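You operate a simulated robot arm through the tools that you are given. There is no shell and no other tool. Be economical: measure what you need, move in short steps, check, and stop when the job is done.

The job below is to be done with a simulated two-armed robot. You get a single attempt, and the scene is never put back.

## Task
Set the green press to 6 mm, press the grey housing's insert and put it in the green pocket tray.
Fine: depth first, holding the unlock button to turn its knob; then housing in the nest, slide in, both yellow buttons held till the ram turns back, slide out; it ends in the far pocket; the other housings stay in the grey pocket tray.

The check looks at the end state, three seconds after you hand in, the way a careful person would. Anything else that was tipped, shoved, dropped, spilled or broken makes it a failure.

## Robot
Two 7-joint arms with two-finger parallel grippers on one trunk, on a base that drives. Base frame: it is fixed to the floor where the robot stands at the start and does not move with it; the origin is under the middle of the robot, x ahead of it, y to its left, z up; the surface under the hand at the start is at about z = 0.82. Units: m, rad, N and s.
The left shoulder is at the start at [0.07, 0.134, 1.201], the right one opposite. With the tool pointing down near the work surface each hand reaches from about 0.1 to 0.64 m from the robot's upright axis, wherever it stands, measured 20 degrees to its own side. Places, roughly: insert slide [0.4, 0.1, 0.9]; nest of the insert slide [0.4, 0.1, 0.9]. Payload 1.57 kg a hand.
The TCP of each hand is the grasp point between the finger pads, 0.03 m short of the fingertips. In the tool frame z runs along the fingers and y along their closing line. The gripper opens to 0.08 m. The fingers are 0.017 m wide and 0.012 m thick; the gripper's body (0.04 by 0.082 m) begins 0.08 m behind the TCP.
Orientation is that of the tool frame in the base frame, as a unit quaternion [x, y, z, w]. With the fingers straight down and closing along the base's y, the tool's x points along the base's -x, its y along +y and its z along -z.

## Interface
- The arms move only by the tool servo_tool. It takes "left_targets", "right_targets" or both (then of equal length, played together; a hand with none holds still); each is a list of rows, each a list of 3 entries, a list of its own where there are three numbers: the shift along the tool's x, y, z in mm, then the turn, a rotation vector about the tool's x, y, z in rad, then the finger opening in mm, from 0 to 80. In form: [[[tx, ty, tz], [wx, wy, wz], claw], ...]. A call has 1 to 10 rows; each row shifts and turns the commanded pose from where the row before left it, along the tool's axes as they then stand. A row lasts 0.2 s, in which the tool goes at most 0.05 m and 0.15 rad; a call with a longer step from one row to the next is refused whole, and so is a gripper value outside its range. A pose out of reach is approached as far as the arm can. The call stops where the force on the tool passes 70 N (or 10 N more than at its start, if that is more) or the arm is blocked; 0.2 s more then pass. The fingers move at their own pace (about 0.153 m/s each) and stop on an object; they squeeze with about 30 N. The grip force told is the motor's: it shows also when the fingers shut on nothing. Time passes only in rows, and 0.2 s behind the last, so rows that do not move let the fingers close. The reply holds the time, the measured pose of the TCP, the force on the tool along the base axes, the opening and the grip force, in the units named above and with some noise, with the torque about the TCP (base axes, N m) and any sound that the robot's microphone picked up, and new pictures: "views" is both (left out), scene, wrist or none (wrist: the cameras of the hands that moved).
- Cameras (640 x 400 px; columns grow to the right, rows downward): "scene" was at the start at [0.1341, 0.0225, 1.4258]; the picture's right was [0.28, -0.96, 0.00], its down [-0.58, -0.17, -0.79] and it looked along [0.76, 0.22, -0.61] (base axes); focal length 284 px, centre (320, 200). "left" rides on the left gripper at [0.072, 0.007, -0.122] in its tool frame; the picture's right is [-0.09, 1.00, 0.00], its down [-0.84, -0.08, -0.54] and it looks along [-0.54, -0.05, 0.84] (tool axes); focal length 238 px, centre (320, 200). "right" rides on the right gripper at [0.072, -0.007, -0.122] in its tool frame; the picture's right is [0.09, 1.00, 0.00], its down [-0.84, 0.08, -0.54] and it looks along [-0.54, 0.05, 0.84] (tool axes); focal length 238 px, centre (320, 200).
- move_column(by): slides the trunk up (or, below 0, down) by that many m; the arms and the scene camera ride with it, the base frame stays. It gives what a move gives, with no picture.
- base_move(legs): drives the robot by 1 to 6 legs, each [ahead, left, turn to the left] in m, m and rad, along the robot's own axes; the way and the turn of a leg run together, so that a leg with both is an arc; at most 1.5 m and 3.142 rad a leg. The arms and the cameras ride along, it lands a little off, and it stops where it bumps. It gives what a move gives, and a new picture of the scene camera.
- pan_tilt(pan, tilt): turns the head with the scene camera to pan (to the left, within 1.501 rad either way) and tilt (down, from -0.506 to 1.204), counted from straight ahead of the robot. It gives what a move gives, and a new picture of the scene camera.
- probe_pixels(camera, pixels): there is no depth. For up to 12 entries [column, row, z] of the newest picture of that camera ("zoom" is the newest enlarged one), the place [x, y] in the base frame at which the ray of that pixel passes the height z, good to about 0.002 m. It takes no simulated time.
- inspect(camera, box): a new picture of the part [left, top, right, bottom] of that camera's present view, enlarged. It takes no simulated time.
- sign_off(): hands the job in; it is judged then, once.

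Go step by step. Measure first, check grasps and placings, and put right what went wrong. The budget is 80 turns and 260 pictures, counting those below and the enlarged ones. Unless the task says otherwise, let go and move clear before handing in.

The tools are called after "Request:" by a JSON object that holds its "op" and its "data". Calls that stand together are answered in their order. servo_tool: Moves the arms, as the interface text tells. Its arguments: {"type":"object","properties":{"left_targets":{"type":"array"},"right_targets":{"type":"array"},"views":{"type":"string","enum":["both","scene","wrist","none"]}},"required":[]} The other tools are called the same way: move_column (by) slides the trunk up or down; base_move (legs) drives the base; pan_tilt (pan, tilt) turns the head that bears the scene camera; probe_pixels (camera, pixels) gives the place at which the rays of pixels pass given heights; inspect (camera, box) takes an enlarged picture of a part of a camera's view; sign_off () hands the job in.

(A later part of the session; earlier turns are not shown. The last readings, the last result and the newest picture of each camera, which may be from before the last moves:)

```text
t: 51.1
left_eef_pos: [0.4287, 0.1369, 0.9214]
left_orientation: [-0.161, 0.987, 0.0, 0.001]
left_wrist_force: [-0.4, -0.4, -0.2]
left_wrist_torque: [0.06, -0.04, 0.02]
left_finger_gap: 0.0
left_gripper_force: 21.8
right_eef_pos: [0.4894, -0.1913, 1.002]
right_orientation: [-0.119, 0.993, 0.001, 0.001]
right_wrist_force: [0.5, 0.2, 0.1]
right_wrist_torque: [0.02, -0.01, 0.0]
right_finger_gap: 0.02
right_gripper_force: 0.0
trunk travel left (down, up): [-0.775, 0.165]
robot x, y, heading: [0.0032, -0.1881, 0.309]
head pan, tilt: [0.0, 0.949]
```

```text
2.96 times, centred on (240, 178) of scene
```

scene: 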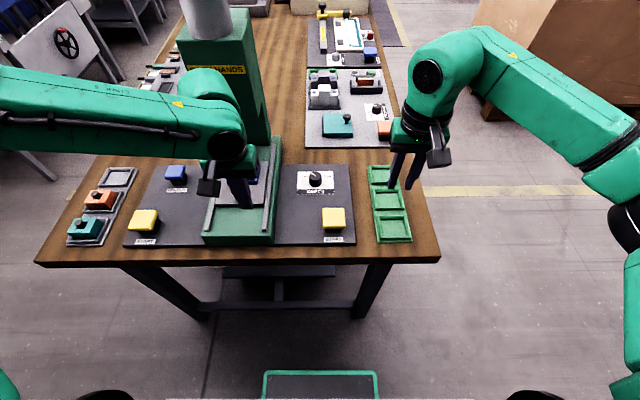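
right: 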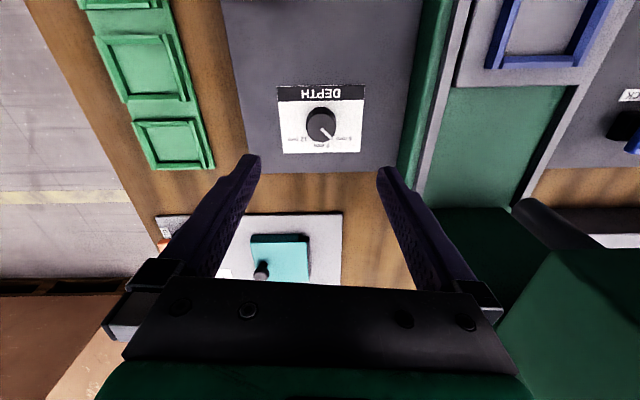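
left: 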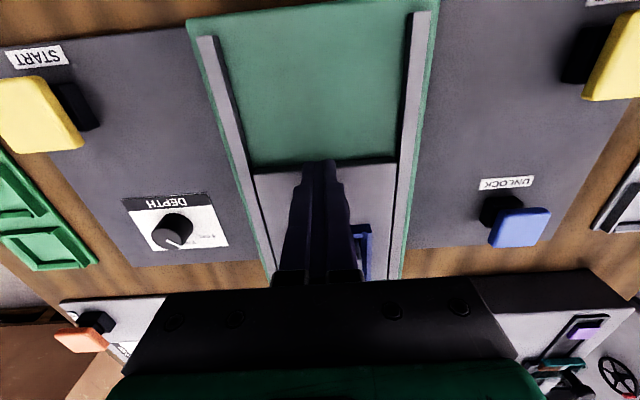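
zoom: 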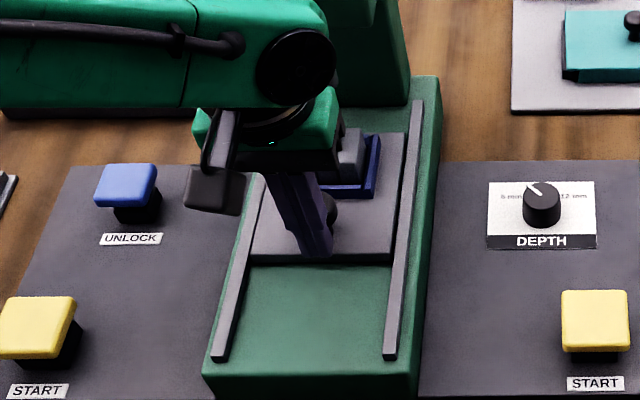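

The slide is moving. I'll continue in 5 mm rows until it stops.

Request:
{"op": "servo_tool", "data": {"left_targets": [[[-5, 0, 0], [0, 0, 0], 0], [[-5, 0, 0], [0, 0, 0], 0], [[-5, 0, 0], [0, 0, 0], 0], [[-5, 0, 0], [0, 0, 0], 0], [[-5, 0, 0], [0, 0, 0], 0], [[-5, 0, 0], [0, 0, 0], 0], [[-5, 0, 0], [0, 0, 0], 0], [[-5, 0, 0], [0, 0, 0], 0]], "views": "wrist"}}

Request:
{"op": "inspect", "data": {"camera": "scene", "box": [190, 90, 290, 245]}}

```text
t: 52.9
left_eef_pos: [0.4404, 0.1554, 0.9349]
left_orientation: [-0.16, 0.987, 0.0, 0.001]
left_wrist_force: [-0.7, -1.0, -0.9]
left_wrist_torque: [-0.03, 0.04, 0.02]
left_finger_gap: 0.0
left_gripper_force: 21.1
left hand out of reach, approached as far as the arm can: row 1, 2, 3, 4, 5, 6, 7, 8
right_eef_pos: [0.49, -0.1916, 1.0019]
right_orientation: [-0.121, 0.993, 0.0, 0.002]
right_wrist_force: [0.1, 0.2, 0.6]
right_wrist_torque: [0.01, 0.02, -0.01]
right_finger_gap: 0.0201
right_gripper_force: 0.0
trunk travel left (down, up): [-0.775, 0.165]
robot x, y, heading: [0.0038, -0.1851, 0.309]
head pan, tilt: [0.0, 0.949]
```

left: 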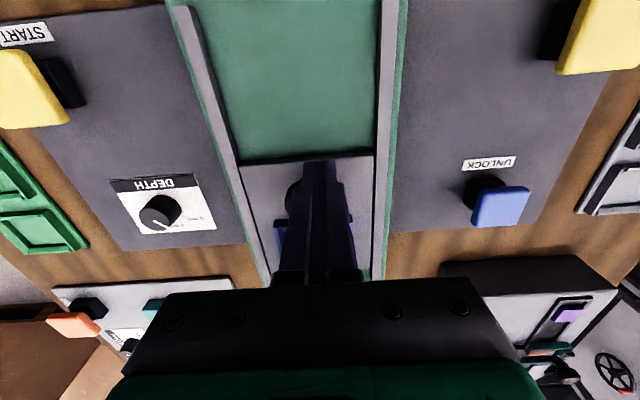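

```text
2.58 times, centred on (240, 168) of scene
```

zoom: 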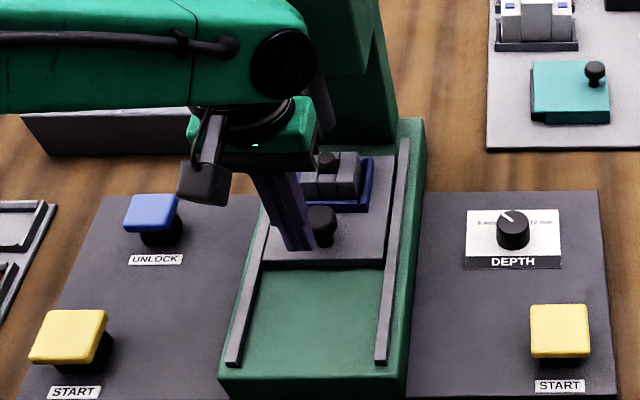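

Again "out of reach" though the radius is only 0.55 m, so a wrist joint limit is likely. I'll raise the hand and test whether yawing it clockwise frees the forward motion.

Request:
{"op": "servo_tool", "data": {"left_targets": [[[10, 0, -40], [0, 0, 0], 0], [[0, 0, 0], [0, 0, 0.15], 0], [[0, 0, 0], [0, 0, 0.15], 0], [[0, 0, 0], [0, 0, 0.1], 0]], "views": "none"}}

Request:
{"op": "servo_tool", "data": {"left_targets": [[[-18, -8, 0], [0, 0, 0], 0], [[-18, -8, 0], [0, 0, 0], 0]], "views": "none"}}

```text
t: 53.9
left_eef_pos: [0.43, 0.1534, 0.9744]
left_orientation: [0.039, 0.999, 0.0, 0.001]
left_wrist_force: [0.2, -0.5, 0.1]
left_wrist_torque: [0.02, 0.01, 0.0]
left_finger_gap: 0.0001
left_gripper_force: 21.4
right_eef_pos: [0.4887, -0.1907, 1.0018]
right_orientation: [-0.119, 0.993, 0.001, 0.001]
right_wrist_force: [-0.6, -0.3, 0.0]
right_wrist_torque: [-0.01, 0.0, 0.0]
right_finger_gap: 0.02
right_gripper_force: 0.1
trunk travel left (down, up): [-0.775, 0.165]
robot x, y, heading: [0.0054, -0.1836, 0.31]
head pan, tilt: [0.0, 0.949]
```

```text
t: 54.5
left_eef_pos: [0.4542, 0.1361, 0.9782]
left_orientation: [0.038, 0.999, 0.0, 0.001]
left_wrist_force: [-0.4, -0.3, -0.5]
left_wrist_torque: [0.06, 0.02, 0.01]
left_finger_gap: 0.0001
left_gripper_force: 20.8
left hand out of reach, approached as far as the arm can: row 2
right_eef_pos: [0.4886, -0.1918, 1.0022]
right_orientation: [-0.119, 0.993, 0.0, 0.0]
right_wrist_force: [1.3, -0.4, 0.0]
right_wrist_torque: [-0.03, 0.0, -0.03]
right_finger_gap: 0.02
right_gripper_force: 0.0
trunk travel left (down, up): [-0.775, 0.165]
robot x, y, heading: [0.0032, -0.1855, 0.304]
head pan, tilt: [0.0, 0.949]
```

Yaw isn't the limiter. The limit depends on distance and height (hand 0.1 m above the bench); raising the trunk 0.1 m should restore the normal reach geometry. I'll back the hand off, straighten yaw, and raise the trunk.

Request:
{"op": "servo_tool", "data": {"left_targets": [[[40, 0, 0], [0, 0, -0.1], 0], [[0, 0, 0], [0, 0, -0.15], 0], [[0, 0, 0], [0, 0, -0.15], 0]], "views": "none"}}

Request:
{"op": "move_column", "data": {"by": 0.12}}

Request:
{"op": "servo_tool", "data": {"left_targets": [[[0, 0, 40], [0, 0, 0], 0], [[0, 0, 40], [0, 0, 0], 0], [[0, 0, 0], [0, 0, 0], 0]], "views": "both"}}

```text
t: 55.3
left_eef_pos: [0.4148, 0.139, 0.9774]
left_orientation: [-0.162, 0.987, 0.0, 0.001]
left_wrist_force: [-0.4, -0.2, -0.5]
left_wrist_torque: [-0.02, -0.01, 0.0]
left_finger_gap: 0.0
left_gripper_force: 21.8
right_eef_pos: [0.4888, -0.191, 1.0015]
right_orientation: [-0.119, 0.993, 0.0, -0.001]
right_wrist_force: [-0.4, 0.1, 0.6]
right_wrist_torque: [-0.05, -0.01, 0.0]
right_finger_gap: 0.0201
right_gripper_force: 0.1
trunk travel left (down, up): [-0.775, 0.165]
robot x, y, heading: [0.0047, -0.1842, 0.304]
head pan, tilt: [0.0, 0.949]
```

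```text
t: 56.8
left_eef_pos: [0.4136, 0.1398, 1.0988]
left_orientation: [-0.161, 0.987, 0.001, 0.001]
left_wrist_force: [0.1, 0.0, 0.5]
left_wrist_torque: [0.0, 0.0, 0.02]
left_finger_gap: 0.0002
left_gripper_force: 21.2
right_eef_pos: [0.4903, -0.1909, 1.1212]
right_orientation: [-0.119, 0.993, 0.0, 0.0]
right_wrist_force: [0.6, -0.3, 0.0]
right_wrist_torque: [0.0, 0.02, -0.01]
right_finger_gap: 0.0202
right_gripper_force: 0.2
trunk travel left (down, up): [-0.895, 0.045]
robot x, y, heading: [0.0044, -0.1849, 0.302]
head pan, tilt: [0.0, 0.949]
```

```text
t: 57.6
left_eef_pos: [0.4117, 0.1393, 1.0178]
left_orientation: [-0.161, 0.987, 0.0, 0.001]
left_wrist_force: [1.9, 1.0, 0.9]
left_wrist_torque: [-0.02, 0.03, 0.0]
left_finger_gap: 0.0003
left_gripper_force: 21.3
right_eef_pos: [0.4887, -0.192, 1.1212]
right_orientation: [-0.12, 0.993, 0.001, 0.001]
right_wrist_force: [0.4, 0.3, 0.7]
right_wrist_torque: [0.0, 0.02, -0.01]
right_finger_gap: 0.02
right_gripper_force: 0.0
trunk travel left (down, up): [-0.895, 0.045]
robot x, y, heading: [0.0067, -0.1839, 0.306]
head pan, tilt: [0.0, 0.949]
```

scene: 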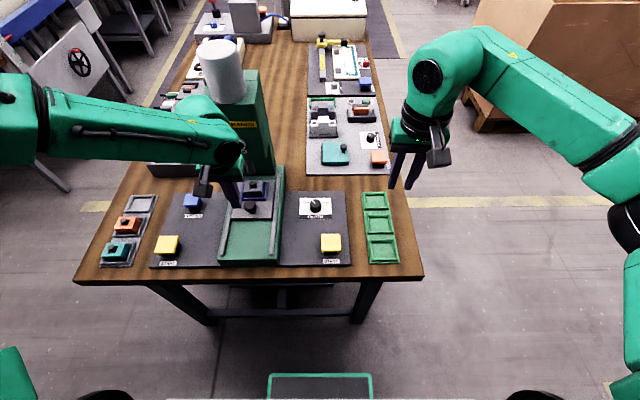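
left: 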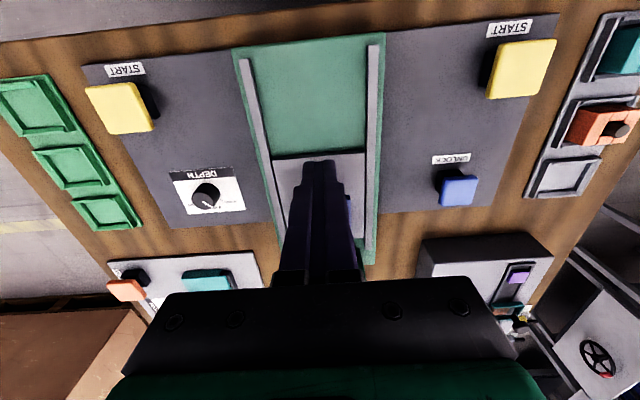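

I'm behind the handle; descend 99 mm (with a 5 mm shift to −y), then push ahead in stages.

Request:
{"op": "servo_tool", "data": {"left_targets": [[[0, -5, 33], [0, 0, 0], 0], [[0, 0, 33], [0, 0, 0], 0], [[0, 0, 32], [0, 0, 0], 0], [[-10, 0, 0], [0, 0, 0], 0], [[-10, 0, 0], [0, 0, 0], 0], [[-8, 0, 0], [0, 0, 0], 0], [[-8, 0, 0], [0, 0, 0], 0], [[-8, 0, 0], [0, 0, 0], 0]], "views": "wrist"}}

Request:
{"op": "inspect", "data": {"camera": "scene", "box": [200, 110, 300, 275]}}

```text
t: 59.4
left_eef_pos: [0.3932, 0.1661, 0.9802]
left_orientation: [-0.16, 0.987, 0.0, 0.001]
left_wrist_force: [0.1, -0.7, -0.4]
left_wrist_torque: [-0.01, -0.02, 0.02]
left_finger_gap: 0.0
left_gripper_force: 21.1
left hand out of reach, approached as far as the arm can: row 1, 2, 3, 4, 5, 6, 7, 8
right_eef_pos: [0.4898, -0.1924, 1.122]
right_orientation: [-0.119, 0.993, 0.001, -0.001]
right_wrist_force: [-0.2, -0.3, -0.1]
right_wrist_torque: [0.02, -0.01, 0.01]
right_finger_gap: 0.0201
right_gripper_force: 0.1
trunk travel left (down, up): [-0.895, 0.045]
robot x, y, heading: [0.003, -0.1865, 0.303]
head pan, tilt: [0.0, 0.949]
```

left: 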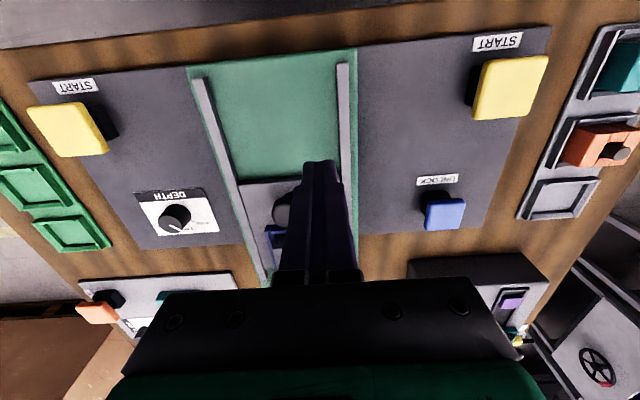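

```text
2.42 times, centred on (250, 192) of scene
```

zoom: 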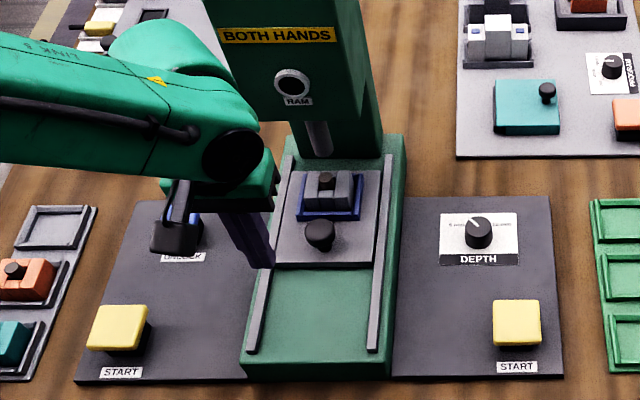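

Raising the trunk made it worse, so lowering is the right direction. I'll lift both hands, then lower the trunk 0.24 m (0.12 below the start).

Request:
{"op": "servo_tool", "data": {"left_targets": [[[10, 20, -45], [0, 0, 0], 0], [[0, 0, -45], [0, 0, 0], 0], [[0, 0, -45], [0, 0, 0], 0], [[0, 0, -45], [0, 0, 0], 0], [[0, 0, 0], [0, 0, 0], 0]], "right_targets": [[[0, 0, -30], [0, 0, 0], 20], [[0, 0, -40], [0, 0, 0], 20], [[0, 0, -40], [0, 0, 0], 20], [[0, 0, -20], [0, 0, 0], 20], [[0, 0, 0], [0, 0, 0], 20]], "views": "none"}}

Request:
{"op": "move_column", "data": {"by": -0.24}}

Request:
{"op": "servo_tool", "data": {"left_targets": [[[0, 0, 0], [0, 0, 0], 0]], "views": "both"}}

```text
refused: row 1 steps farther than a row can; nothing moved
```

```text
t: 60.6
left_eef_pos: [0.3922, 0.1658, 0.9]
left_orientation: [-0.162, 0.987, 0.002, 0.002]
left_wrist_force: [-9.4, -3.7, 14.7]
left_wrist_torque: [-0.17, 0.37, -0.03]
left_finger_gap: 0.0
left_gripper_force: 21.5
right_eef_pos: [0.4867, -0.1929, 1.0372]
right_orientation: [-0.119, 0.993, 0.001, 0.002]
right_wrist_force: [-0.3, -0.4, -0.3]
right_wrist_torque: [-0.02, 0.02, 0.02]
right_finger_gap: 0.0203
right_gripper_force: 0.1
trunk travel left (down, up): [-0.81, 0.13]
robot x, y, heading: [0.0029, -0.1877, 0.307]
head pan, tilt: [0.0, 0.949]
stopped: the force on the tool passed its limit at 157 N (the readings are from after the stop); the commanded pose is now the measured one
```

```text
t: 61.0
left_eef_pos: [0.3928, 0.1662, 0.8996]
left_orientation: [-0.16, 0.987, 0.002, 0.001]
left_wrist_force: [-2.9, -1.1, 5.3]
left_wrist_torque: [-0.08, 0.13, -0.02]
left_finger_gap: 0.0
left_gripper_force: 21.9
right_eef_pos: [0.4873, -0.1923, 1.0376]
right_orientation: [-0.119, 0.993, 0.0, 0.001]
right_wrist_force: [0.1, -0.6, -0.1]
right_wrist_torque: [0.02, -0.01, 0.03]
right_finger_gap: 0.02
right_gripper_force: 0.1
trunk travel left (down, up): [-0.81, 0.13]
robot x, y, heading: [0.0076, -0.1812, 0.311]
head pan, tilt: [0.0, 0.949]
```

scene: 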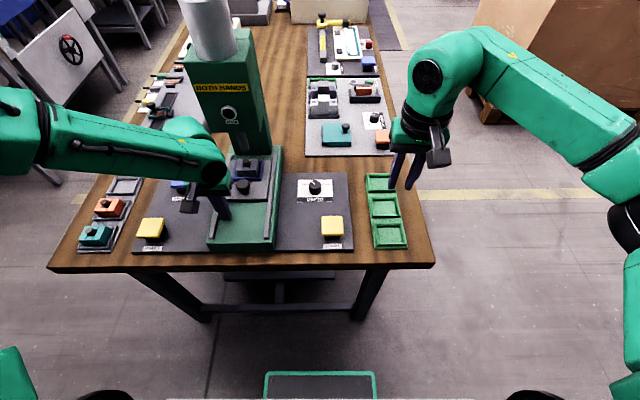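
left: 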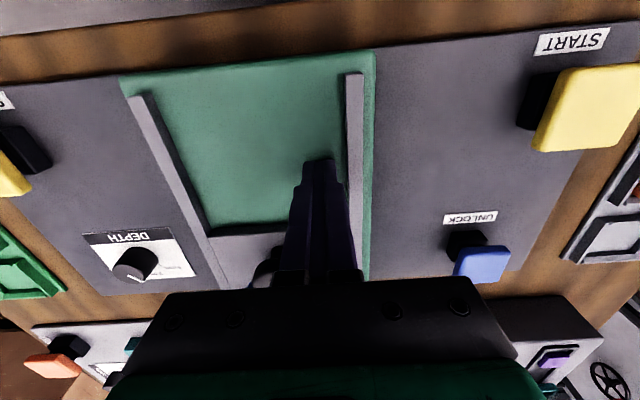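

My lifting row was refused, so the trunk lowered the fingertips onto the press base (stopped at once; readings now only ~5 N). Nothing appears displaced in the picture. I'll lift now, and not chain such moves again.

Request:
{"op": "servo_tool", "data": {"left_targets": [[[0, 0, -40], [0, 0, 0], 0], [[0, 0, -40], [0, 0, 0], 0], [[0, 0, -40], [0, 0, 0], 0], [[0, 0, -40], [0, 0, 0], 0], [[0, 0, -20], [0, 0, 0], 0], [[0, 0, 0], [0, 0, 0], 0]], "right_targets": [[[0, 0, -40], [0, 0, 0], 20], [[0, 0, -40], [0, 0, 0], 20], [[0, 0, -40], [0, 0, 0], 20], [[0, 0, 0], [0, 0, 0], 20], [[0, 0, 0], [0, 0, 0], 20], [[0, 0, 0], [0, 0, 0], 20]], "views": "scene"}}

Request:
{"op": "inspect", "data": {"camera": "scene", "box": [190, 130, 300, 260]}}

```text
t: 62.4
left_eef_pos: [0.3944, 0.1687, 1.0811]
left_orientation: [-0.161, 0.987, 0.002, -0.001]
left_wrist_force: [1.1, 0.2, -0.8]
left_wrist_torque: [0.02, -0.04, 0.01]
left_finger_gap: 0.0
left_gripper_force: 21.3
right_eef_pos: [0.489, -0.1894, 1.1565]
right_orientation: [-0.119, 0.993, 0.0, 0.0]
right_wrist_force: [0.8, 0.3, 0.8]
right_wrist_torque: [-0.01, 0.01, 0.04]
right_finger_gap: 0.0199
right_gripper_force: 0.1
trunk travel left (down, up): [-0.81, 0.13]
robot x, y, heading: [0.0044, -0.1879, 0.305]
head pan, tilt: [0.0, 0.949]
```

scene: 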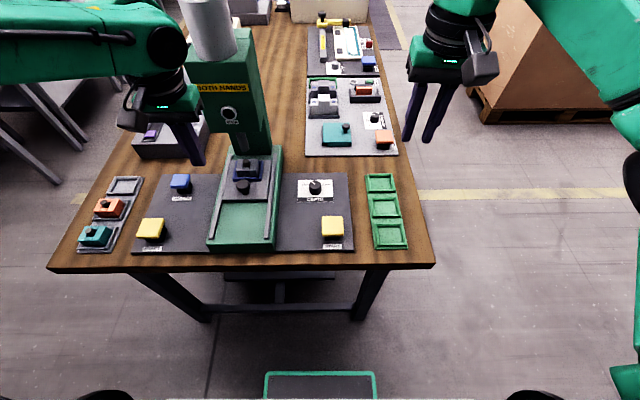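

```text
3.08 times, centred on (245, 195) of scene
```

zoom: 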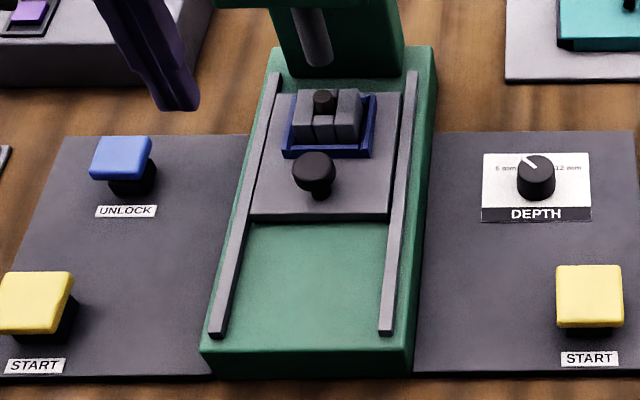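

Everything is intact; the slide is ~3/4 in. I'll raise the left hand another 70 mm, then (separately) lower the trunk.

Request:
{"op": "servo_tool", "data": {"left_targets": [[[0, 0, -40], [0, 0, 0], 0], [[0, 0, -40], [0, 0, 0], 0], [[0, 0, 0], [0, 0, 0], 0]], "views": "none"}}

```text
t: 63.2
left_eef_pos: [0.3943, 0.1687, 1.1627]
left_orientation: [-0.161, 0.987, 0.002, 0.0]
left_wrist_force: [-1.3, -0.2, -0.3]
left_wrist_torque: [0.0, 0.0, -0.01]
left_finger_gap: 0.0
left_gripper_force: 21.7
right_eef_pos: [0.4896, -0.1887, 1.1557]
right_orientation: [-0.12, 0.993, 0.0, 0.0]
right_wrist_force: [0.8, 0.1, 0.0]
right_wrist_torque: [0.03, 0.0, -0.04]
right_finger_gap: 0.0199
right_gripper_force: 0.0
trunk travel left (down, up): [-0.81, 0.13]
robot x, y, heading: [0.0047, -0.1867, 0.304]
head pan, tilt: [0.0, 0.949]
```

Left hand is at z=1.163, right at 1.156, so lowering by 0.155 leaves both ≥1.0.

Request:
{"op": "move_column", "data": {"by": -0.155}}

```text
t: 65.0
left_eef_pos: [0.3937, 0.168, 1.0064]
left_orientation: [-0.161, 0.987, 0.002, 0.0]
left_wrist_force: [0.3, 0.7, 0.7]
left_wrist_torque: [0.0, 0.01, -0.03]
left_finger_gap: 0.0001
left_gripper_force: 21.6
right_eef_pos: [0.4898, -0.1902, 1.0018]
right_orientation: [-0.119, 0.993, 0.0, 0.0]
right_wrist_force: [0.2, 0.0, -0.4]
right_wrist_torque: [0.03, -0.01, -0.03]
right_finger_gap: 0.0197
right_gripper_force: 0.1
trunk travel left (down, up): [-0.655, 0.285]
robot x, y, heading: [0.0026, -0.188, 0.303]
head pan, tilt: [0.0, 0.949]
```

Now move 38 mm to −y behind the handle and descend to z≈0.919.

Request:
{"op": "servo_tool", "data": {"left_targets": [[[0, -38, 0], [0, 0, 0], 0], [[0, 0, 30], [0, 0, 0], 0], [[0, 0, 30], [0, 0, 0], 0], [[0, 0, 27], [0, 0, 0], 0], [[0, 0, 0], [0, 0, 0], 0]], "views": "both"}}

Request:
{"op": "inspect", "data": {"camera": "scene", "box": [190, 80, 300, 240]}}

```text
t: 66.2
left_eef_pos: [0.4071, 0.1326, 0.9172]
left_orientation: [-0.161, 0.987, 0.003, 0.002]
left_wrist_force: [0.4, 0.8, 0.4]
left_wrist_torque: [-0.02, -0.02, -0.02]
left_finger_gap: 0.0001
left_gripper_force: 21.4
right_eef_pos: [0.4895, -0.1889, 1.0011]
right_orientation: [-0.118, 0.993, 0.0, 0.0]
right_wrist_force: [0.8, -0.1, -0.5]
right_wrist_torque: [0.01, 0.04, -0.03]
right_finger_gap: 0.0201
right_gripper_force: 0.1
trunk travel left (down, up): [-0.655, 0.285]
robot x, y, heading: [0.005, -0.1877, 0.309]
head pan, tilt: [0.0, 0.949]
```

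scene: 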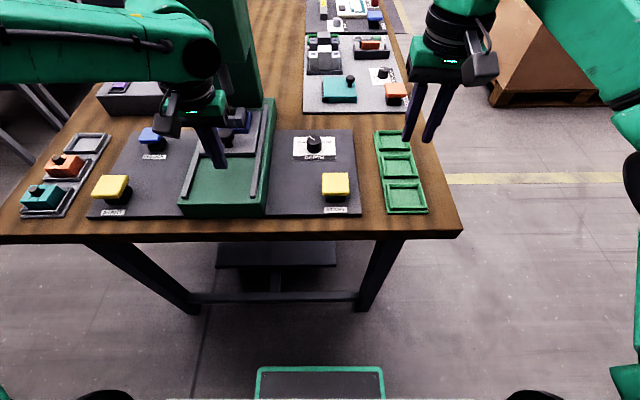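
left: 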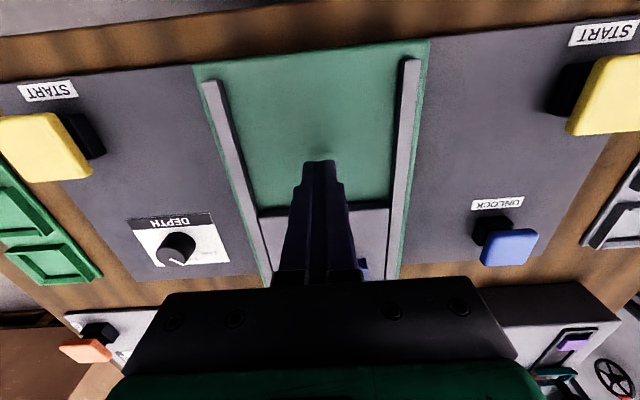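

```text
2.50 times, centred on (245, 160) of scene
```

zoom: 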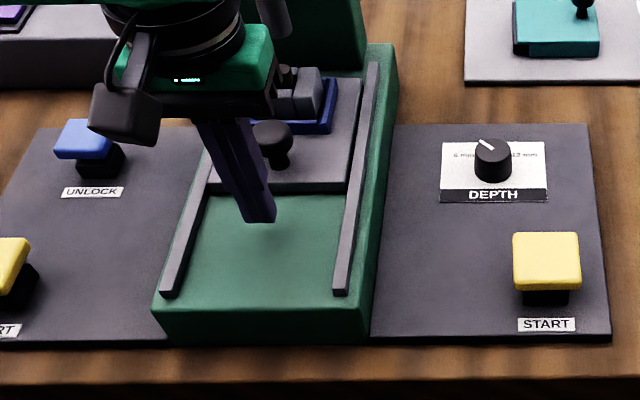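

In reach now. Push ahead: two 10 mm rows, then 6 mm rows until it stops.

Request:
{"op": "servo_tool", "data": {"left_targets": [[[-10, 0, 0], [0, 0, 0], 0], [[-10, 0, 0], [0, 0, 0], 0], [[-6, 0, 0], [0, 0, 0], 0], [[-6, 0, 0], [0, 0, 0], 0], [[-6, 0, 0], [0, 0, 0], 0], [[-6, 0, 0], [0, 0, 0], 0], [[-6, 0, 0], [0, 0, 0], 0], [[-6, 0, 0], [0, 0, 0], 0]], "views": "none"}}

Request:
{"op": "inspect", "data": {"camera": "scene", "box": [190, 60, 300, 220]}}

```text
t: 68.0
left_eef_pos: [0.4589, 0.1516, 0.9196]
left_orientation: [-0.161, 0.987, 0.002, 0.0]
left_wrist_force: [0.4, 0.6, 0.7]
left_wrist_torque: [-0.02, -0.03, 0.02]
left_finger_gap: 0.0
left_gripper_force: 20.6
right_eef_pos: [0.4896, -0.1902, 1.0021]
right_orientation: [-0.119, 0.993, 0.0, 0.0]
right_wrist_force: [-0.5, -0.2, -1.0]
right_wrist_torque: [0.0, -0.02, -0.01]
right_finger_gap: 0.0198
right_gripper_force: 0.1
trunk travel left (down, up): [-0.655, 0.285]
robot x, y, heading: [0.0039, -0.1834, 0.306]
head pan, tilt: [0.0, 0.949]
```

```text
2.50 times, centred on (245, 140) of scene
```

zoom: 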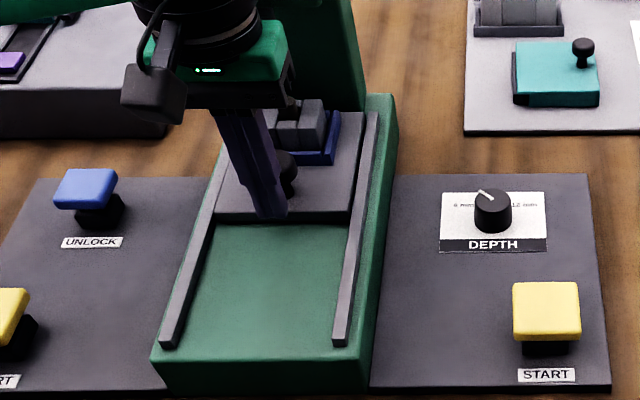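

The slide keeps moving freely (handle now ≈0.12 m in). Continue in 5 mm rows until resistance.

Request:
{"op": "servo_tool", "data": {"left_targets": [[[-5, 0, 0], [0, 0, 0], 0], [[-5, 0, 0], [0, 0, 0], 0], [[-5, 0, 0], [0, 0, 0], 0], [[-5, 0, 0], [0, 0, 0], 0], [[0, 0, 0], [0, 0, 0], 0]], "views": "none"}}

Request:
{"op": "inspect", "data": {"camera": "scene", "box": [190, 60, 300, 220]}}

```text
t: 69.2
left_eef_pos: [0.4666, 0.1537, 0.9211]
left_orientation: [-0.161, 0.987, 0.001, 0.0]
left_wrist_force: [-16.0, -7.6, -7.0]
left_wrist_torque: [-0.12, 0.33, -0.02]
left_finger_gap: 0.0
left_gripper_force: 21.3
left hand out of reach, approached as far as the arm can: row 3, 4
right_eef_pos: [0.4864, -0.191, 1.0031]
right_orientation: [-0.12, 0.993, 0.0, 0.002]
right_wrist_force: [-0.4, 0.1, -1.1]
right_wrist_torque: [-0.02, -0.03, 0.01]
right_finger_gap: 0.02
right_gripper_force: 0.1
trunk travel left (down, up): [-0.655, 0.285]
robot x, y, heading: [0.0023, -0.1887, 0.311]
head pan, tilt: [0.0, 0.949]
```

```text
2.50 times, centred on (245, 140) of scene
```

zoom: 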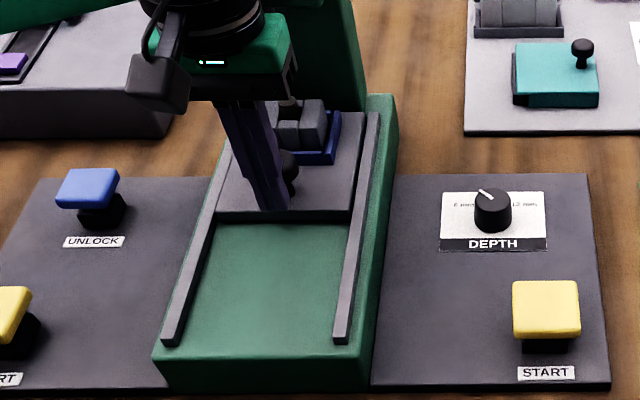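

A 17 N resistance appeared along the slide—likely the end stop. I'll retract the hand back/up to the left and view the alignment with the ram.

Request:
{"op": "servo_tool", "data": {"left_targets": [[[15, 0, 0], [0, 0, 0], 0], [[20, 0, -30], [0, 0, 0], 0], [[10, 30, -30], [0, 0, 0], 0], [[0, 45, 0], [0, 0, 0], 0], [[0, 45, 0], [0, 0, 0], 0], [[0, 30, 0], [0, 0, 0], 0]], "views": "both"}}

Request:
{"op": "inspect", "data": {"camera": "scene", "box": [180, 30, 290, 220]}}

```text
t: 70.5
left_eef_pos: [0.3769, 0.283, 0.9804]
left_orientation: [-0.161, 0.987, 0.002, 0.002]
left_wrist_force: [-1.0, 1.3, -0.7]
left_wrist_torque: [-0.01, -0.03, -0.01]
left_finger_gap: 0.0
left_gripper_force: 21.3
right_eef_pos: [0.489, -0.1895, 1.0014]
right_orientation: [-0.12, 0.993, -0.001, 0.0]
right_wrist_force: [0.0, -0.3, 0.6]
right_wrist_torque: [-0.02, 0.02, -0.01]
right_finger_gap: 0.02
right_gripper_force: 0.1
trunk travel left (down, up): [-0.655, 0.285]
robot x, y, heading: [0.0027, -0.1843, 0.304]
head pan, tilt: [0.0, 0.949]
```

scene: 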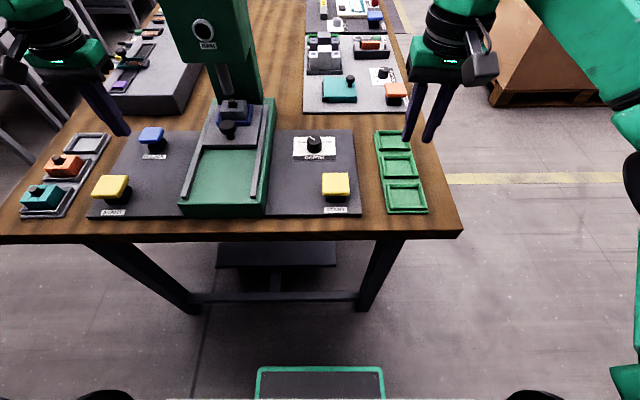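
left: 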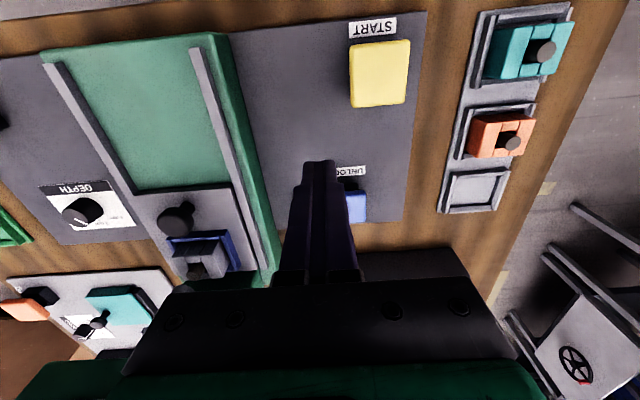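

```text
2.11 times, centred on (235, 125) of scene
```

zoom: 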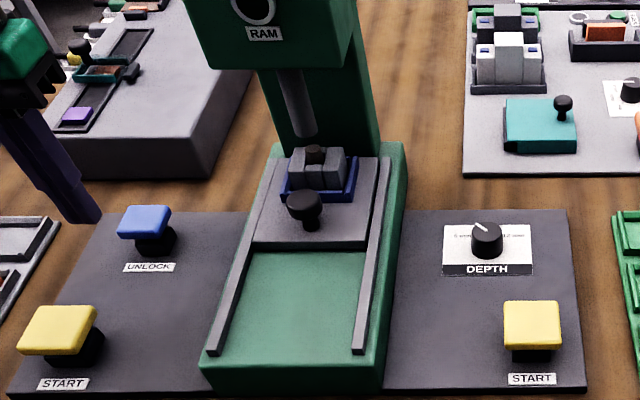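

Request:
{"op": "inspect", "data": {"camera": "scene", "box": [200, 50, 265, 145]}}

Request:
{"op": "inspect", "data": {"camera": "left", "box": [130, 170, 290, 290]}}

```text
4.21 times, centred on (232, 98) of scene
```

zoom: 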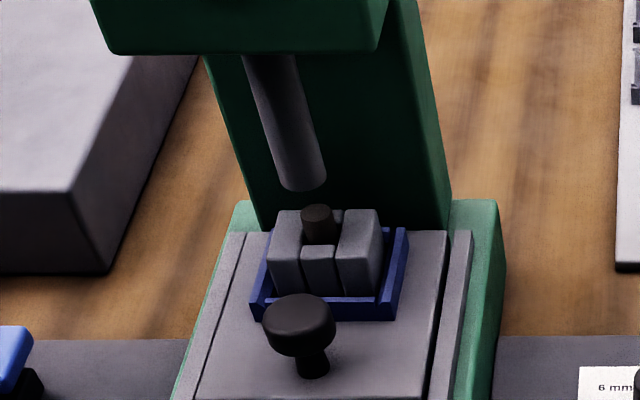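

```text
3.33 times, centred on (210, 230) of left
```

zoom: 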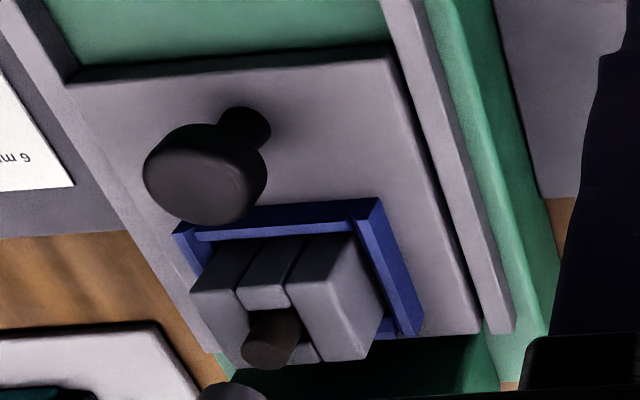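

The insert lies right under the ram (axis line within ~1 px). Now re-centre the base for the two START buttons: 0.16 m left and 0.05 m ahead.

Request:
{"op": "base_move", "data": {"legs": [[0.05, 0.16, 0]]}}

Request:
{"op": "servo_tool", "data": {"left_targets": [[[0, 0, 0], [0, 0, 0], 0]], "right_targets": [[[0, 0, 0], [0, 0, 0], 0]], "views": "both"}}

```text
t: 72.0
left_eef_pos: [0.3772, 0.4494, 0.9826]
left_orientation: [-0.161, 0.987, 0.002, 0.001]
left_wrist_force: [0.4, -0.9, 0.0]
left_wrist_torque: [0.02, 0.0, -0.04]
left_finger_gap: 0.0001
left_gripper_force: 21.1
right_eef_pos: [0.4899, -0.025, 1.002]
right_orientation: [-0.12, 0.993, 0.001, -0.001]
right_wrist_force: [0.7, -0.2, -0.5]
right_wrist_torque: [0.0, 0.0, -0.02]
right_finger_gap: 0.0198
right_gripper_force: 0.0
trunk travel left (down, up): [-0.655, 0.285]
robot x, y, heading: [0.0065, -0.0228, 0.306]
head pan, tilt: [0.0, 0.949]
```

scene: 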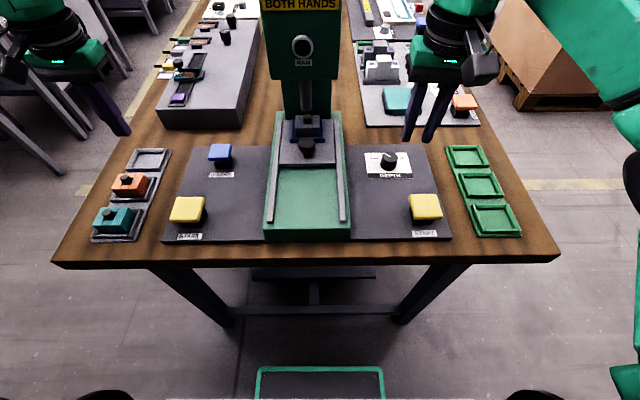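

```text
t: 72.4
left_eef_pos: [0.3779, 0.449, 0.9821]
left_orientation: [-0.16, 0.987, 0.001, 0.002]
left_wrist_force: [0.1, -0.4, 0.1]
left_wrist_torque: [0.03, 0.0, -0.02]
left_finger_gap: 0.0
left_gripper_force: 21.4
right_eef_pos: [0.4893, -0.0226, 1.0013]
right_orientation: [-0.119, 0.993, 0.001, 0.0]
right_wrist_force: [0.3, 0.7, 0.8]
right_wrist_torque: [0.01, 0.03, 0.02]
right_finger_gap: 0.0002
right_gripper_force: 21.4
trunk travel left (down, up): [-0.655, 0.285]
robot x, y, heading: [0.0022, -0.0176, 0.307]
head pan, tilt: [0.0, 0.949]
```

scene: 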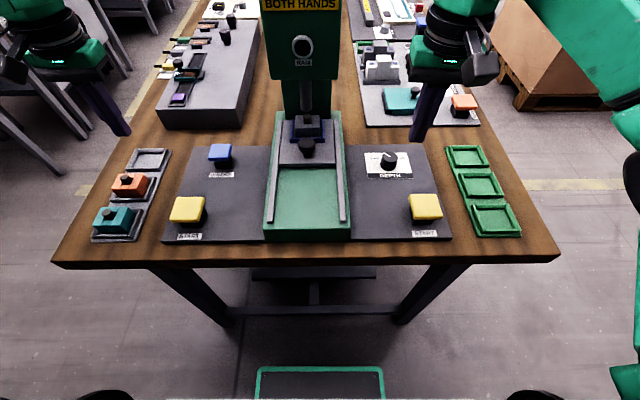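
right: 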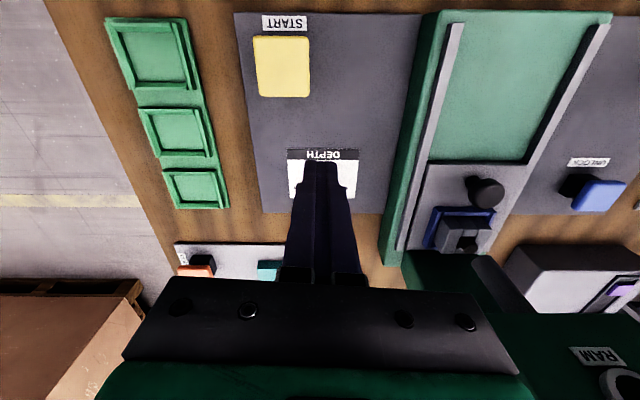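
left: 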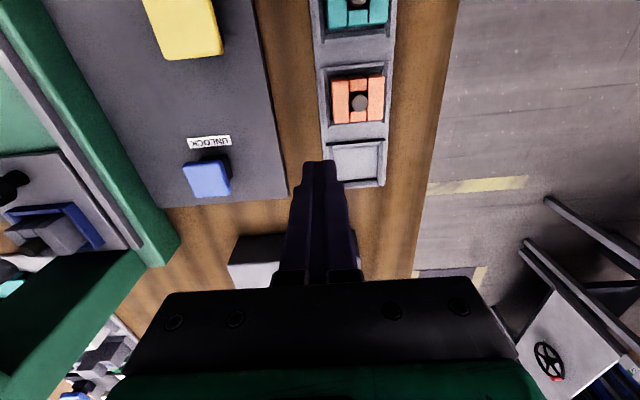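

Request:
{"op": "probe_pixels", "data": {"camera": "left", "pixels": [[184, 28, 0.865], [184, 28, 0.85]]}}

Request:
{"op": "probe_pixels", "data": {"camera": "right", "pixels": [[282, 66, 0.865], [282, 66, 0.85], [198, 188, 0.83], [168, 54, 0.83]]}}

Request:
{"op": "probe_pixels", "data": {"camera": "scene", "pixels": [[187, 209, 0.865], [425, 206, 0.865], [467, 157, 0.83], [309, 133, 0.91]]}}

```text
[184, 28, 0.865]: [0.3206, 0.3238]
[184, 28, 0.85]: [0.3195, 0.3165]
```

```text
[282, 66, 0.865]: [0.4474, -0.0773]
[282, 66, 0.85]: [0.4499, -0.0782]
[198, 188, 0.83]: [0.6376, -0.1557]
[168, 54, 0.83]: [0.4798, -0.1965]
```

```text
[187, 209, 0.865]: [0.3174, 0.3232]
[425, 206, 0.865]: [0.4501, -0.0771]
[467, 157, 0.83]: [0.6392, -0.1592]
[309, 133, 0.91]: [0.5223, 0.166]
```

Buttons: left (0.319,0.3235), right (0.449,−0.077). I'll place both closed hands above them with tips ~18 mm above.

Request:
{"op": "servo_tool", "data": {"left_targets": [[[32, -33, 0], [0, 0, 0], 0], [[32, -33, 0], [0, 0, 0], 0], [[32, -34, 0], [0, 0, 0], 0], [[0, 0, 32], [0, 0, 0], 0], [[0, 0, 32], [0, 0, 0], 0], [[0, 0, 0], [0, 0, 0], 0]], "right_targets": [[[26, -21, 0], [0, 0, 0], 0], [[26, -22, 0], [0, 0, 0], 0], [[0, 0, 28], [0, 0, 0], 0], [[0, 0, 28], [0, 0, 0], 0], [[0, 0, 28], [0, 0, 0], 0], [[0, 0, 0], [0, 0, 0], 0]], "views": "both"}}

```text
t: 73.8
left_eef_pos: [0.3196, 0.3233, 0.9163]
left_orientation: [-0.161, 0.987, 0.002, 0.002]
left_wrist_force: [0.3, -0.1, -0.9]
left_wrist_torque: [-0.03, 0.0, 0.01]
left_finger_gap: 0.0
left_gripper_force: 21.1
right_eef_pos: [0.4489, -0.0775, 0.9165]
right_orientation: [-0.12, 0.993, 0.0, 0.001]
right_wrist_force: [0.2, 0.3, 0.0]
right_wrist_torque: [-0.02, 0.0, 0.03]
right_finger_gap: 0.0001
right_gripper_force: 21.1
trunk travel left (down, up): [-0.655, 0.285]
robot x, y, heading: [0.0055, -0.0192, 0.31]
head pan, tilt: [0.0, 0.949]
```

scene: 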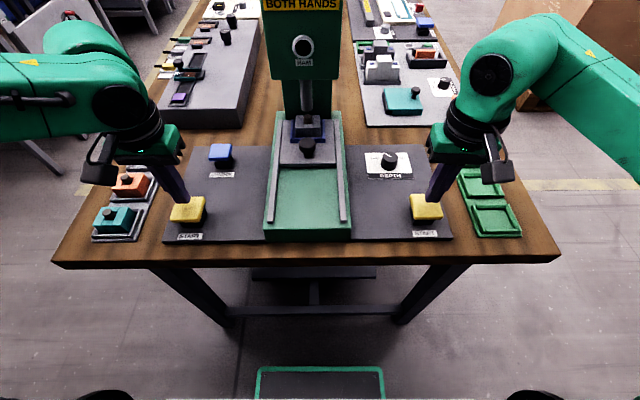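
right: 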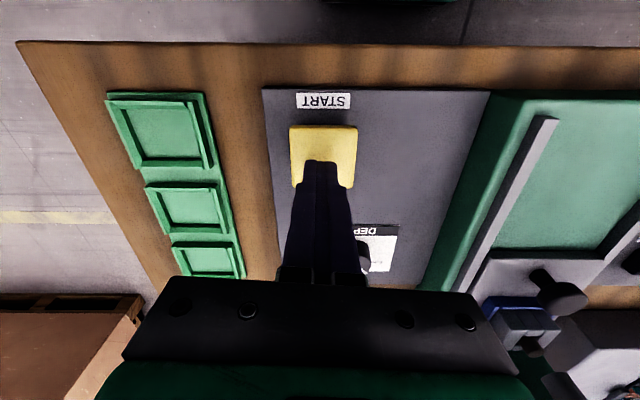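
left: 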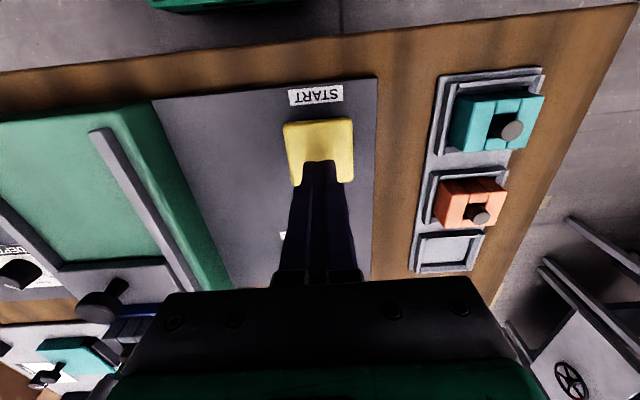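

Both hands are over the yellow buttons. Press both together in small steps and start holding.

Request:
{"op": "servo_tool", "data": {"left_targets": [[[0, 0, 9], [0, 0, 0], 0], [[0, 0, 8], [0, 0, 0], 0], [[0, 0, 6], [0, 0, 0], 0], [[0, 0, 5], [0, 0, 0], 0], [[0, 0, 0], [0, 0, 0], 0], [[0, 0, 0], [0, 0, 0], 0]], "right_targets": [[[0, 0, 9], [0, 0, 0], 0], [[0, 0, 8], [0, 0, 0], 0], [[0, 0, 6], [0, 0, 0], 0], [[0, 0, 5], [0, 0, 0], 0], [[0, 0, 0], [0, 0, 0], 0], [[0, 0, 0], [0, 0, 0], 0]], "views": "scene"}}

```text
t: 75.2
left_eef_pos: [0.319, 0.3237, 0.8911]
left_orientation: [-0.161, 0.987, 0.003, 0.004]
left_wrist_force: [1.0, 0.8, 20.9]
left_wrist_torque: [-0.02, 0.08, 0.02]
left_finger_gap: 0.0001
left_gripper_force: 22.0
right_eef_pos: [0.449, -0.0789, 0.8912]
right_orientation: [-0.119, 0.993, 0.001, 0.002]
right_wrist_force: [7.7, 3.8, 16.8]
right_wrist_torque: [0.1, -0.18, 0.01]
right_finger_gap: 0.0003
right_gripper_force: 20.8
trunk travel left (down, up): [-0.655, 0.285]
robot x, y, heading: [0.0047, -0.0198, 0.309]
head pan, tilt: [0.0, 0.949]
```

scene: 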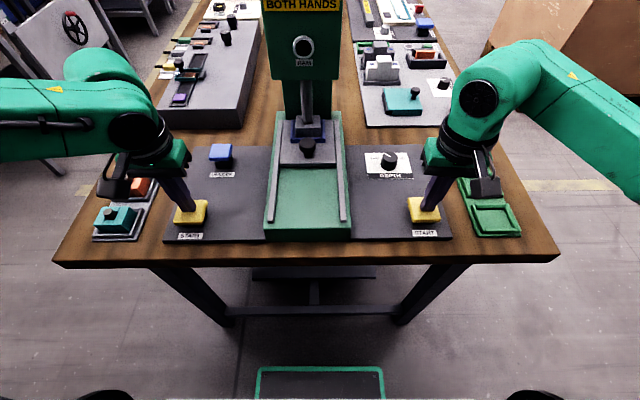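

The ram rod has come down (its end now meets the insert around (308,115)). Keep holding both and watch.

Request:
{"op": "servo_tool", "data": {"left_targets": [[[0, 0, 1], [0, 0, 0], 0], [[0, 0, 0], [0, 0, 0], 0], [[0, 0, 0], [0, 0, 0], 0]], "right_targets": [[[0, 0, 1], [0, 0, 0], 0], [[0, 0, 0], [0, 0, 0], 0], [[0, 0, 0], [0, 0, 0], 0]], "views": "none"}}

Request:
{"op": "inspect", "data": {"camera": "scene", "box": [265, 40, 355, 165]}}

```text
t: 76.0
left_eef_pos: [0.3187, 0.3249, 0.8905]
left_orientation: [-0.161, 0.987, 0.002, 0.006]
left_wrist_force: [5.5, 4.2, 32.4]
left_wrist_torque: [0.06, -0.01, 0.04]
left_finger_gap: 0.0
left_gripper_force: 21.3
right_eef_pos: [0.4488, -0.0784, 0.8904]
right_orientation: [-0.12, 0.993, 0.001, 0.003]
right_wrist_force: [10.5, 5.7, 26.6]
right_wrist_torque: [0.1, -0.2, 0.0]
right_finger_gap: 0.0
right_gripper_force: 20.7
trunk travel left (down, up): [-0.655, 0.285]
robot x, y, heading: [0.0089, -0.0244, 0.313]
head pan, tilt: [0.0, 0.949]
```

```text
3.20 times, centred on (310, 102) of scene
```

zoom: 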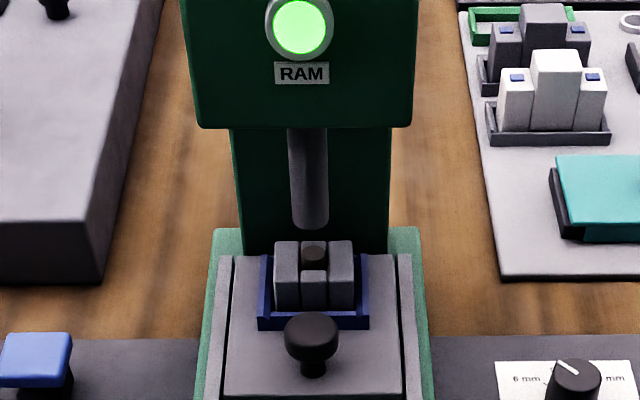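

The RAM lamp is lit green, the insert is pressed in and the ram appears back up. I'll hold a moment longer to make sure it has turned back.

Request:
{"op": "servo_tool", "data": {"left_targets": [[[0, 0, 0], [0, 0, 0], 0], [[0, 0, 0], [0, 0, 0], 0], [[0, 0, 0], [0, 0, 0], 0], [[0, 0, 0], [0, 0, 0], 0]], "right_targets": [[[0, 0, 0], [0, 0, 0], 0], [[0, 0, 0], [0, 0, 0], 0], [[0, 0, 0], [0, 0, 0], 0], [[0, 0, 0], [0, 0, 0], 0]], "views": "none"}}

Request:
{"op": "inspect", "data": {"camera": "scene", "box": [265, 40, 355, 165]}}

```text
t: 77.0
left_eef_pos: [0.318, 0.3249, 0.8922]
left_orientation: [-0.16, 0.987, 0.002, 0.005]
left_wrist_force: [9.6, 6.4, 36.3]
left_wrist_torque: [0.19, -0.17, 0.12]
left_finger_gap: 0.0
left_gripper_force: 21.9
right_eef_pos: [0.4484, -0.0778, 0.8912]
right_orientation: [-0.119, 0.993, 0.001, 0.002]
right_wrist_force: [9.4, 4.1, 30.5]
right_wrist_torque: [0.07, -0.25, 0.03]
right_finger_gap: 0.0
right_gripper_force: 21.2
trunk travel left (down, up): [-0.655, 0.285]
robot x, y, heading: [0.005, -0.0211, 0.309]
head pan, tilt: [0.0, 0.949]
```

```text
3.20 times, centred on (310, 102) of scene
```

zoom: 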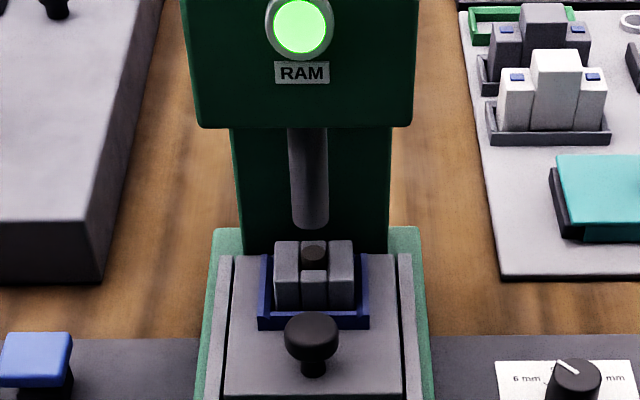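

The ram is steady at the top and the insert pressed. Release both buttons and raise both hands clear.

Request:
{"op": "servo_tool", "data": {"left_targets": [[[0, 0, -10], [0, 0, 0], 0], [[0, 0, -30], [0, 0, 0], 0], [[0, 0, -35], [0, 0, 0], 0], [[0, 0, -35], [0, 0, 0], 0]], "right_targets": [[[0, 0, -10], [0, 0, 0], 0], [[0, 0, -30], [0, 0, -0.08], 20], [[0, 0, -35], [0, 0, 0], 50], [[0, 0, -35], [0, 0, 0], 60]], "views": "none"}}

```text
t: 78.0
left_eef_pos: [0.3169, 0.3236, 0.998]
left_orientation: [-0.161, 0.987, 0.002, 0.0]
left_wrist_force: [-0.4, -0.2, -0.2]
left_wrist_torque: [0.01, -0.03, 0.01]
left_finger_gap: 0.0001
left_gripper_force: 21.6
right_eef_pos: [0.4489, -0.0808, 0.9986]
right_orientation: [-0.159, 0.987, -0.001, 0.0]
right_wrist_force: [-0.3, -0.5, 0.0]
right_wrist_torque: [-0.01, -0.05, 0.0]
right_finger_gap: 0.06
right_gripper_force: 0.0
trunk travel left (down, up): [-0.655, 0.285]
robot x, y, heading: [0.0087, -0.0162, 0.309]
head pan, tilt: [0.0, 0.949]
```

Both hands are at z≈1.0. Now shift the base 0.19 m left so the press axis lies on the right hand's side.

Request:
{"op": "base_move", "data": {"legs": [[0, 0.19, 0.01]]}}

Request:
{"op": "servo_tool", "data": {"right_targets": [[[0, 0, 0], [0, -0.12, 0], 60], [[0, 0, 0], [0, -0.13, 0], 60]], "views": "both"}}

```text
t: 79.5
left_eef_pos: [0.2581, 0.5023, 0.9989]
left_orientation: [-0.167, 0.986, 0.002, 0.001]
left_wrist_force: [0.3, 0.4, 0.6]
left_wrist_torque: [-0.01, 0.02, 0.03]
left_finger_gap: 0.0002
left_gripper_force: 21.0
right_eef_pos: [0.3936, 0.0984, 0.9975]
right_orientation: [-0.163, 0.987, 0.001, 0.0]
right_wrist_force: [-0.3, -0.2, 0.3]
right_wrist_torque: [0.01, 0.0, 0.01]
right_finger_gap: 0.0601
right_gripper_force: 0.1
trunk travel left (down, up): [-0.655, 0.285]
robot x, y, heading: [-0.0542, 0.1588, 0.314]
head pan, tilt: [0.0, 0.949]
```

scene: 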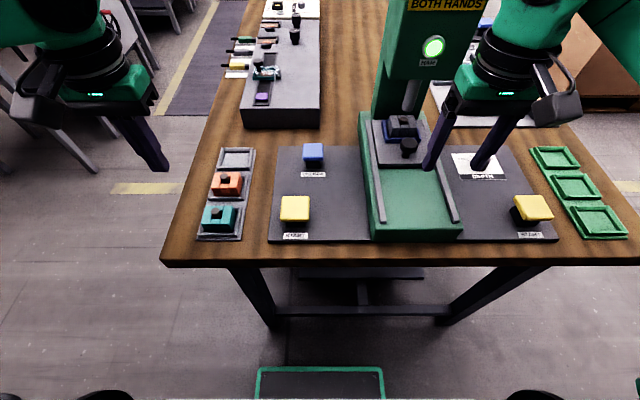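

```text
t: 80.1
left_eef_pos: [0.258, 0.5023, 1.0001]
left_orientation: [-0.165, 0.986, 0.002, 0.002]
left_wrist_force: [-0.5, -0.7, -0.2]
left_wrist_torque: [-0.01, 0.0, -0.02]
left_finger_gap: 0.0
left_gripper_force: 21.2
right_eef_pos: [0.3929, 0.0992, 0.9983]
right_orientation: [-0.162, 0.979, 0.02, 0.124]
right_wrist_force: [0.2, -0.1, 0.6]
right_wrist_torque: [-0.01, -0.01, 0.02]
right_finger_gap: 0.06
right_gripper_force: 0.2
trunk travel left (down, up): [-0.655, 0.285]
robot x, y, heading: [-0.0542, 0.1565, 0.315]
head pan, tilt: [0.0, 0.949]
```

scene: 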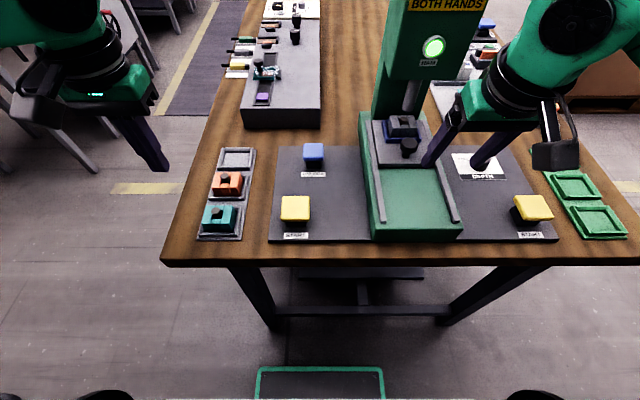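
right: 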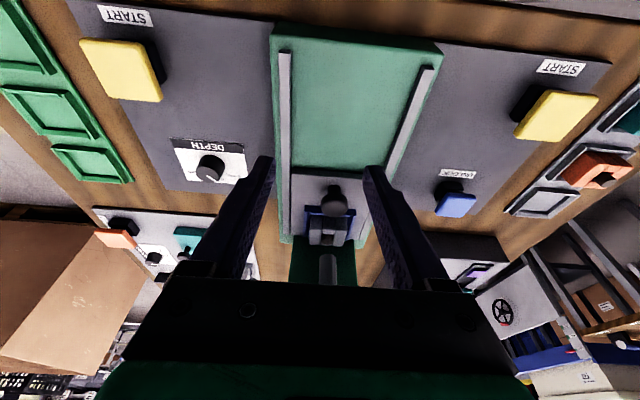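

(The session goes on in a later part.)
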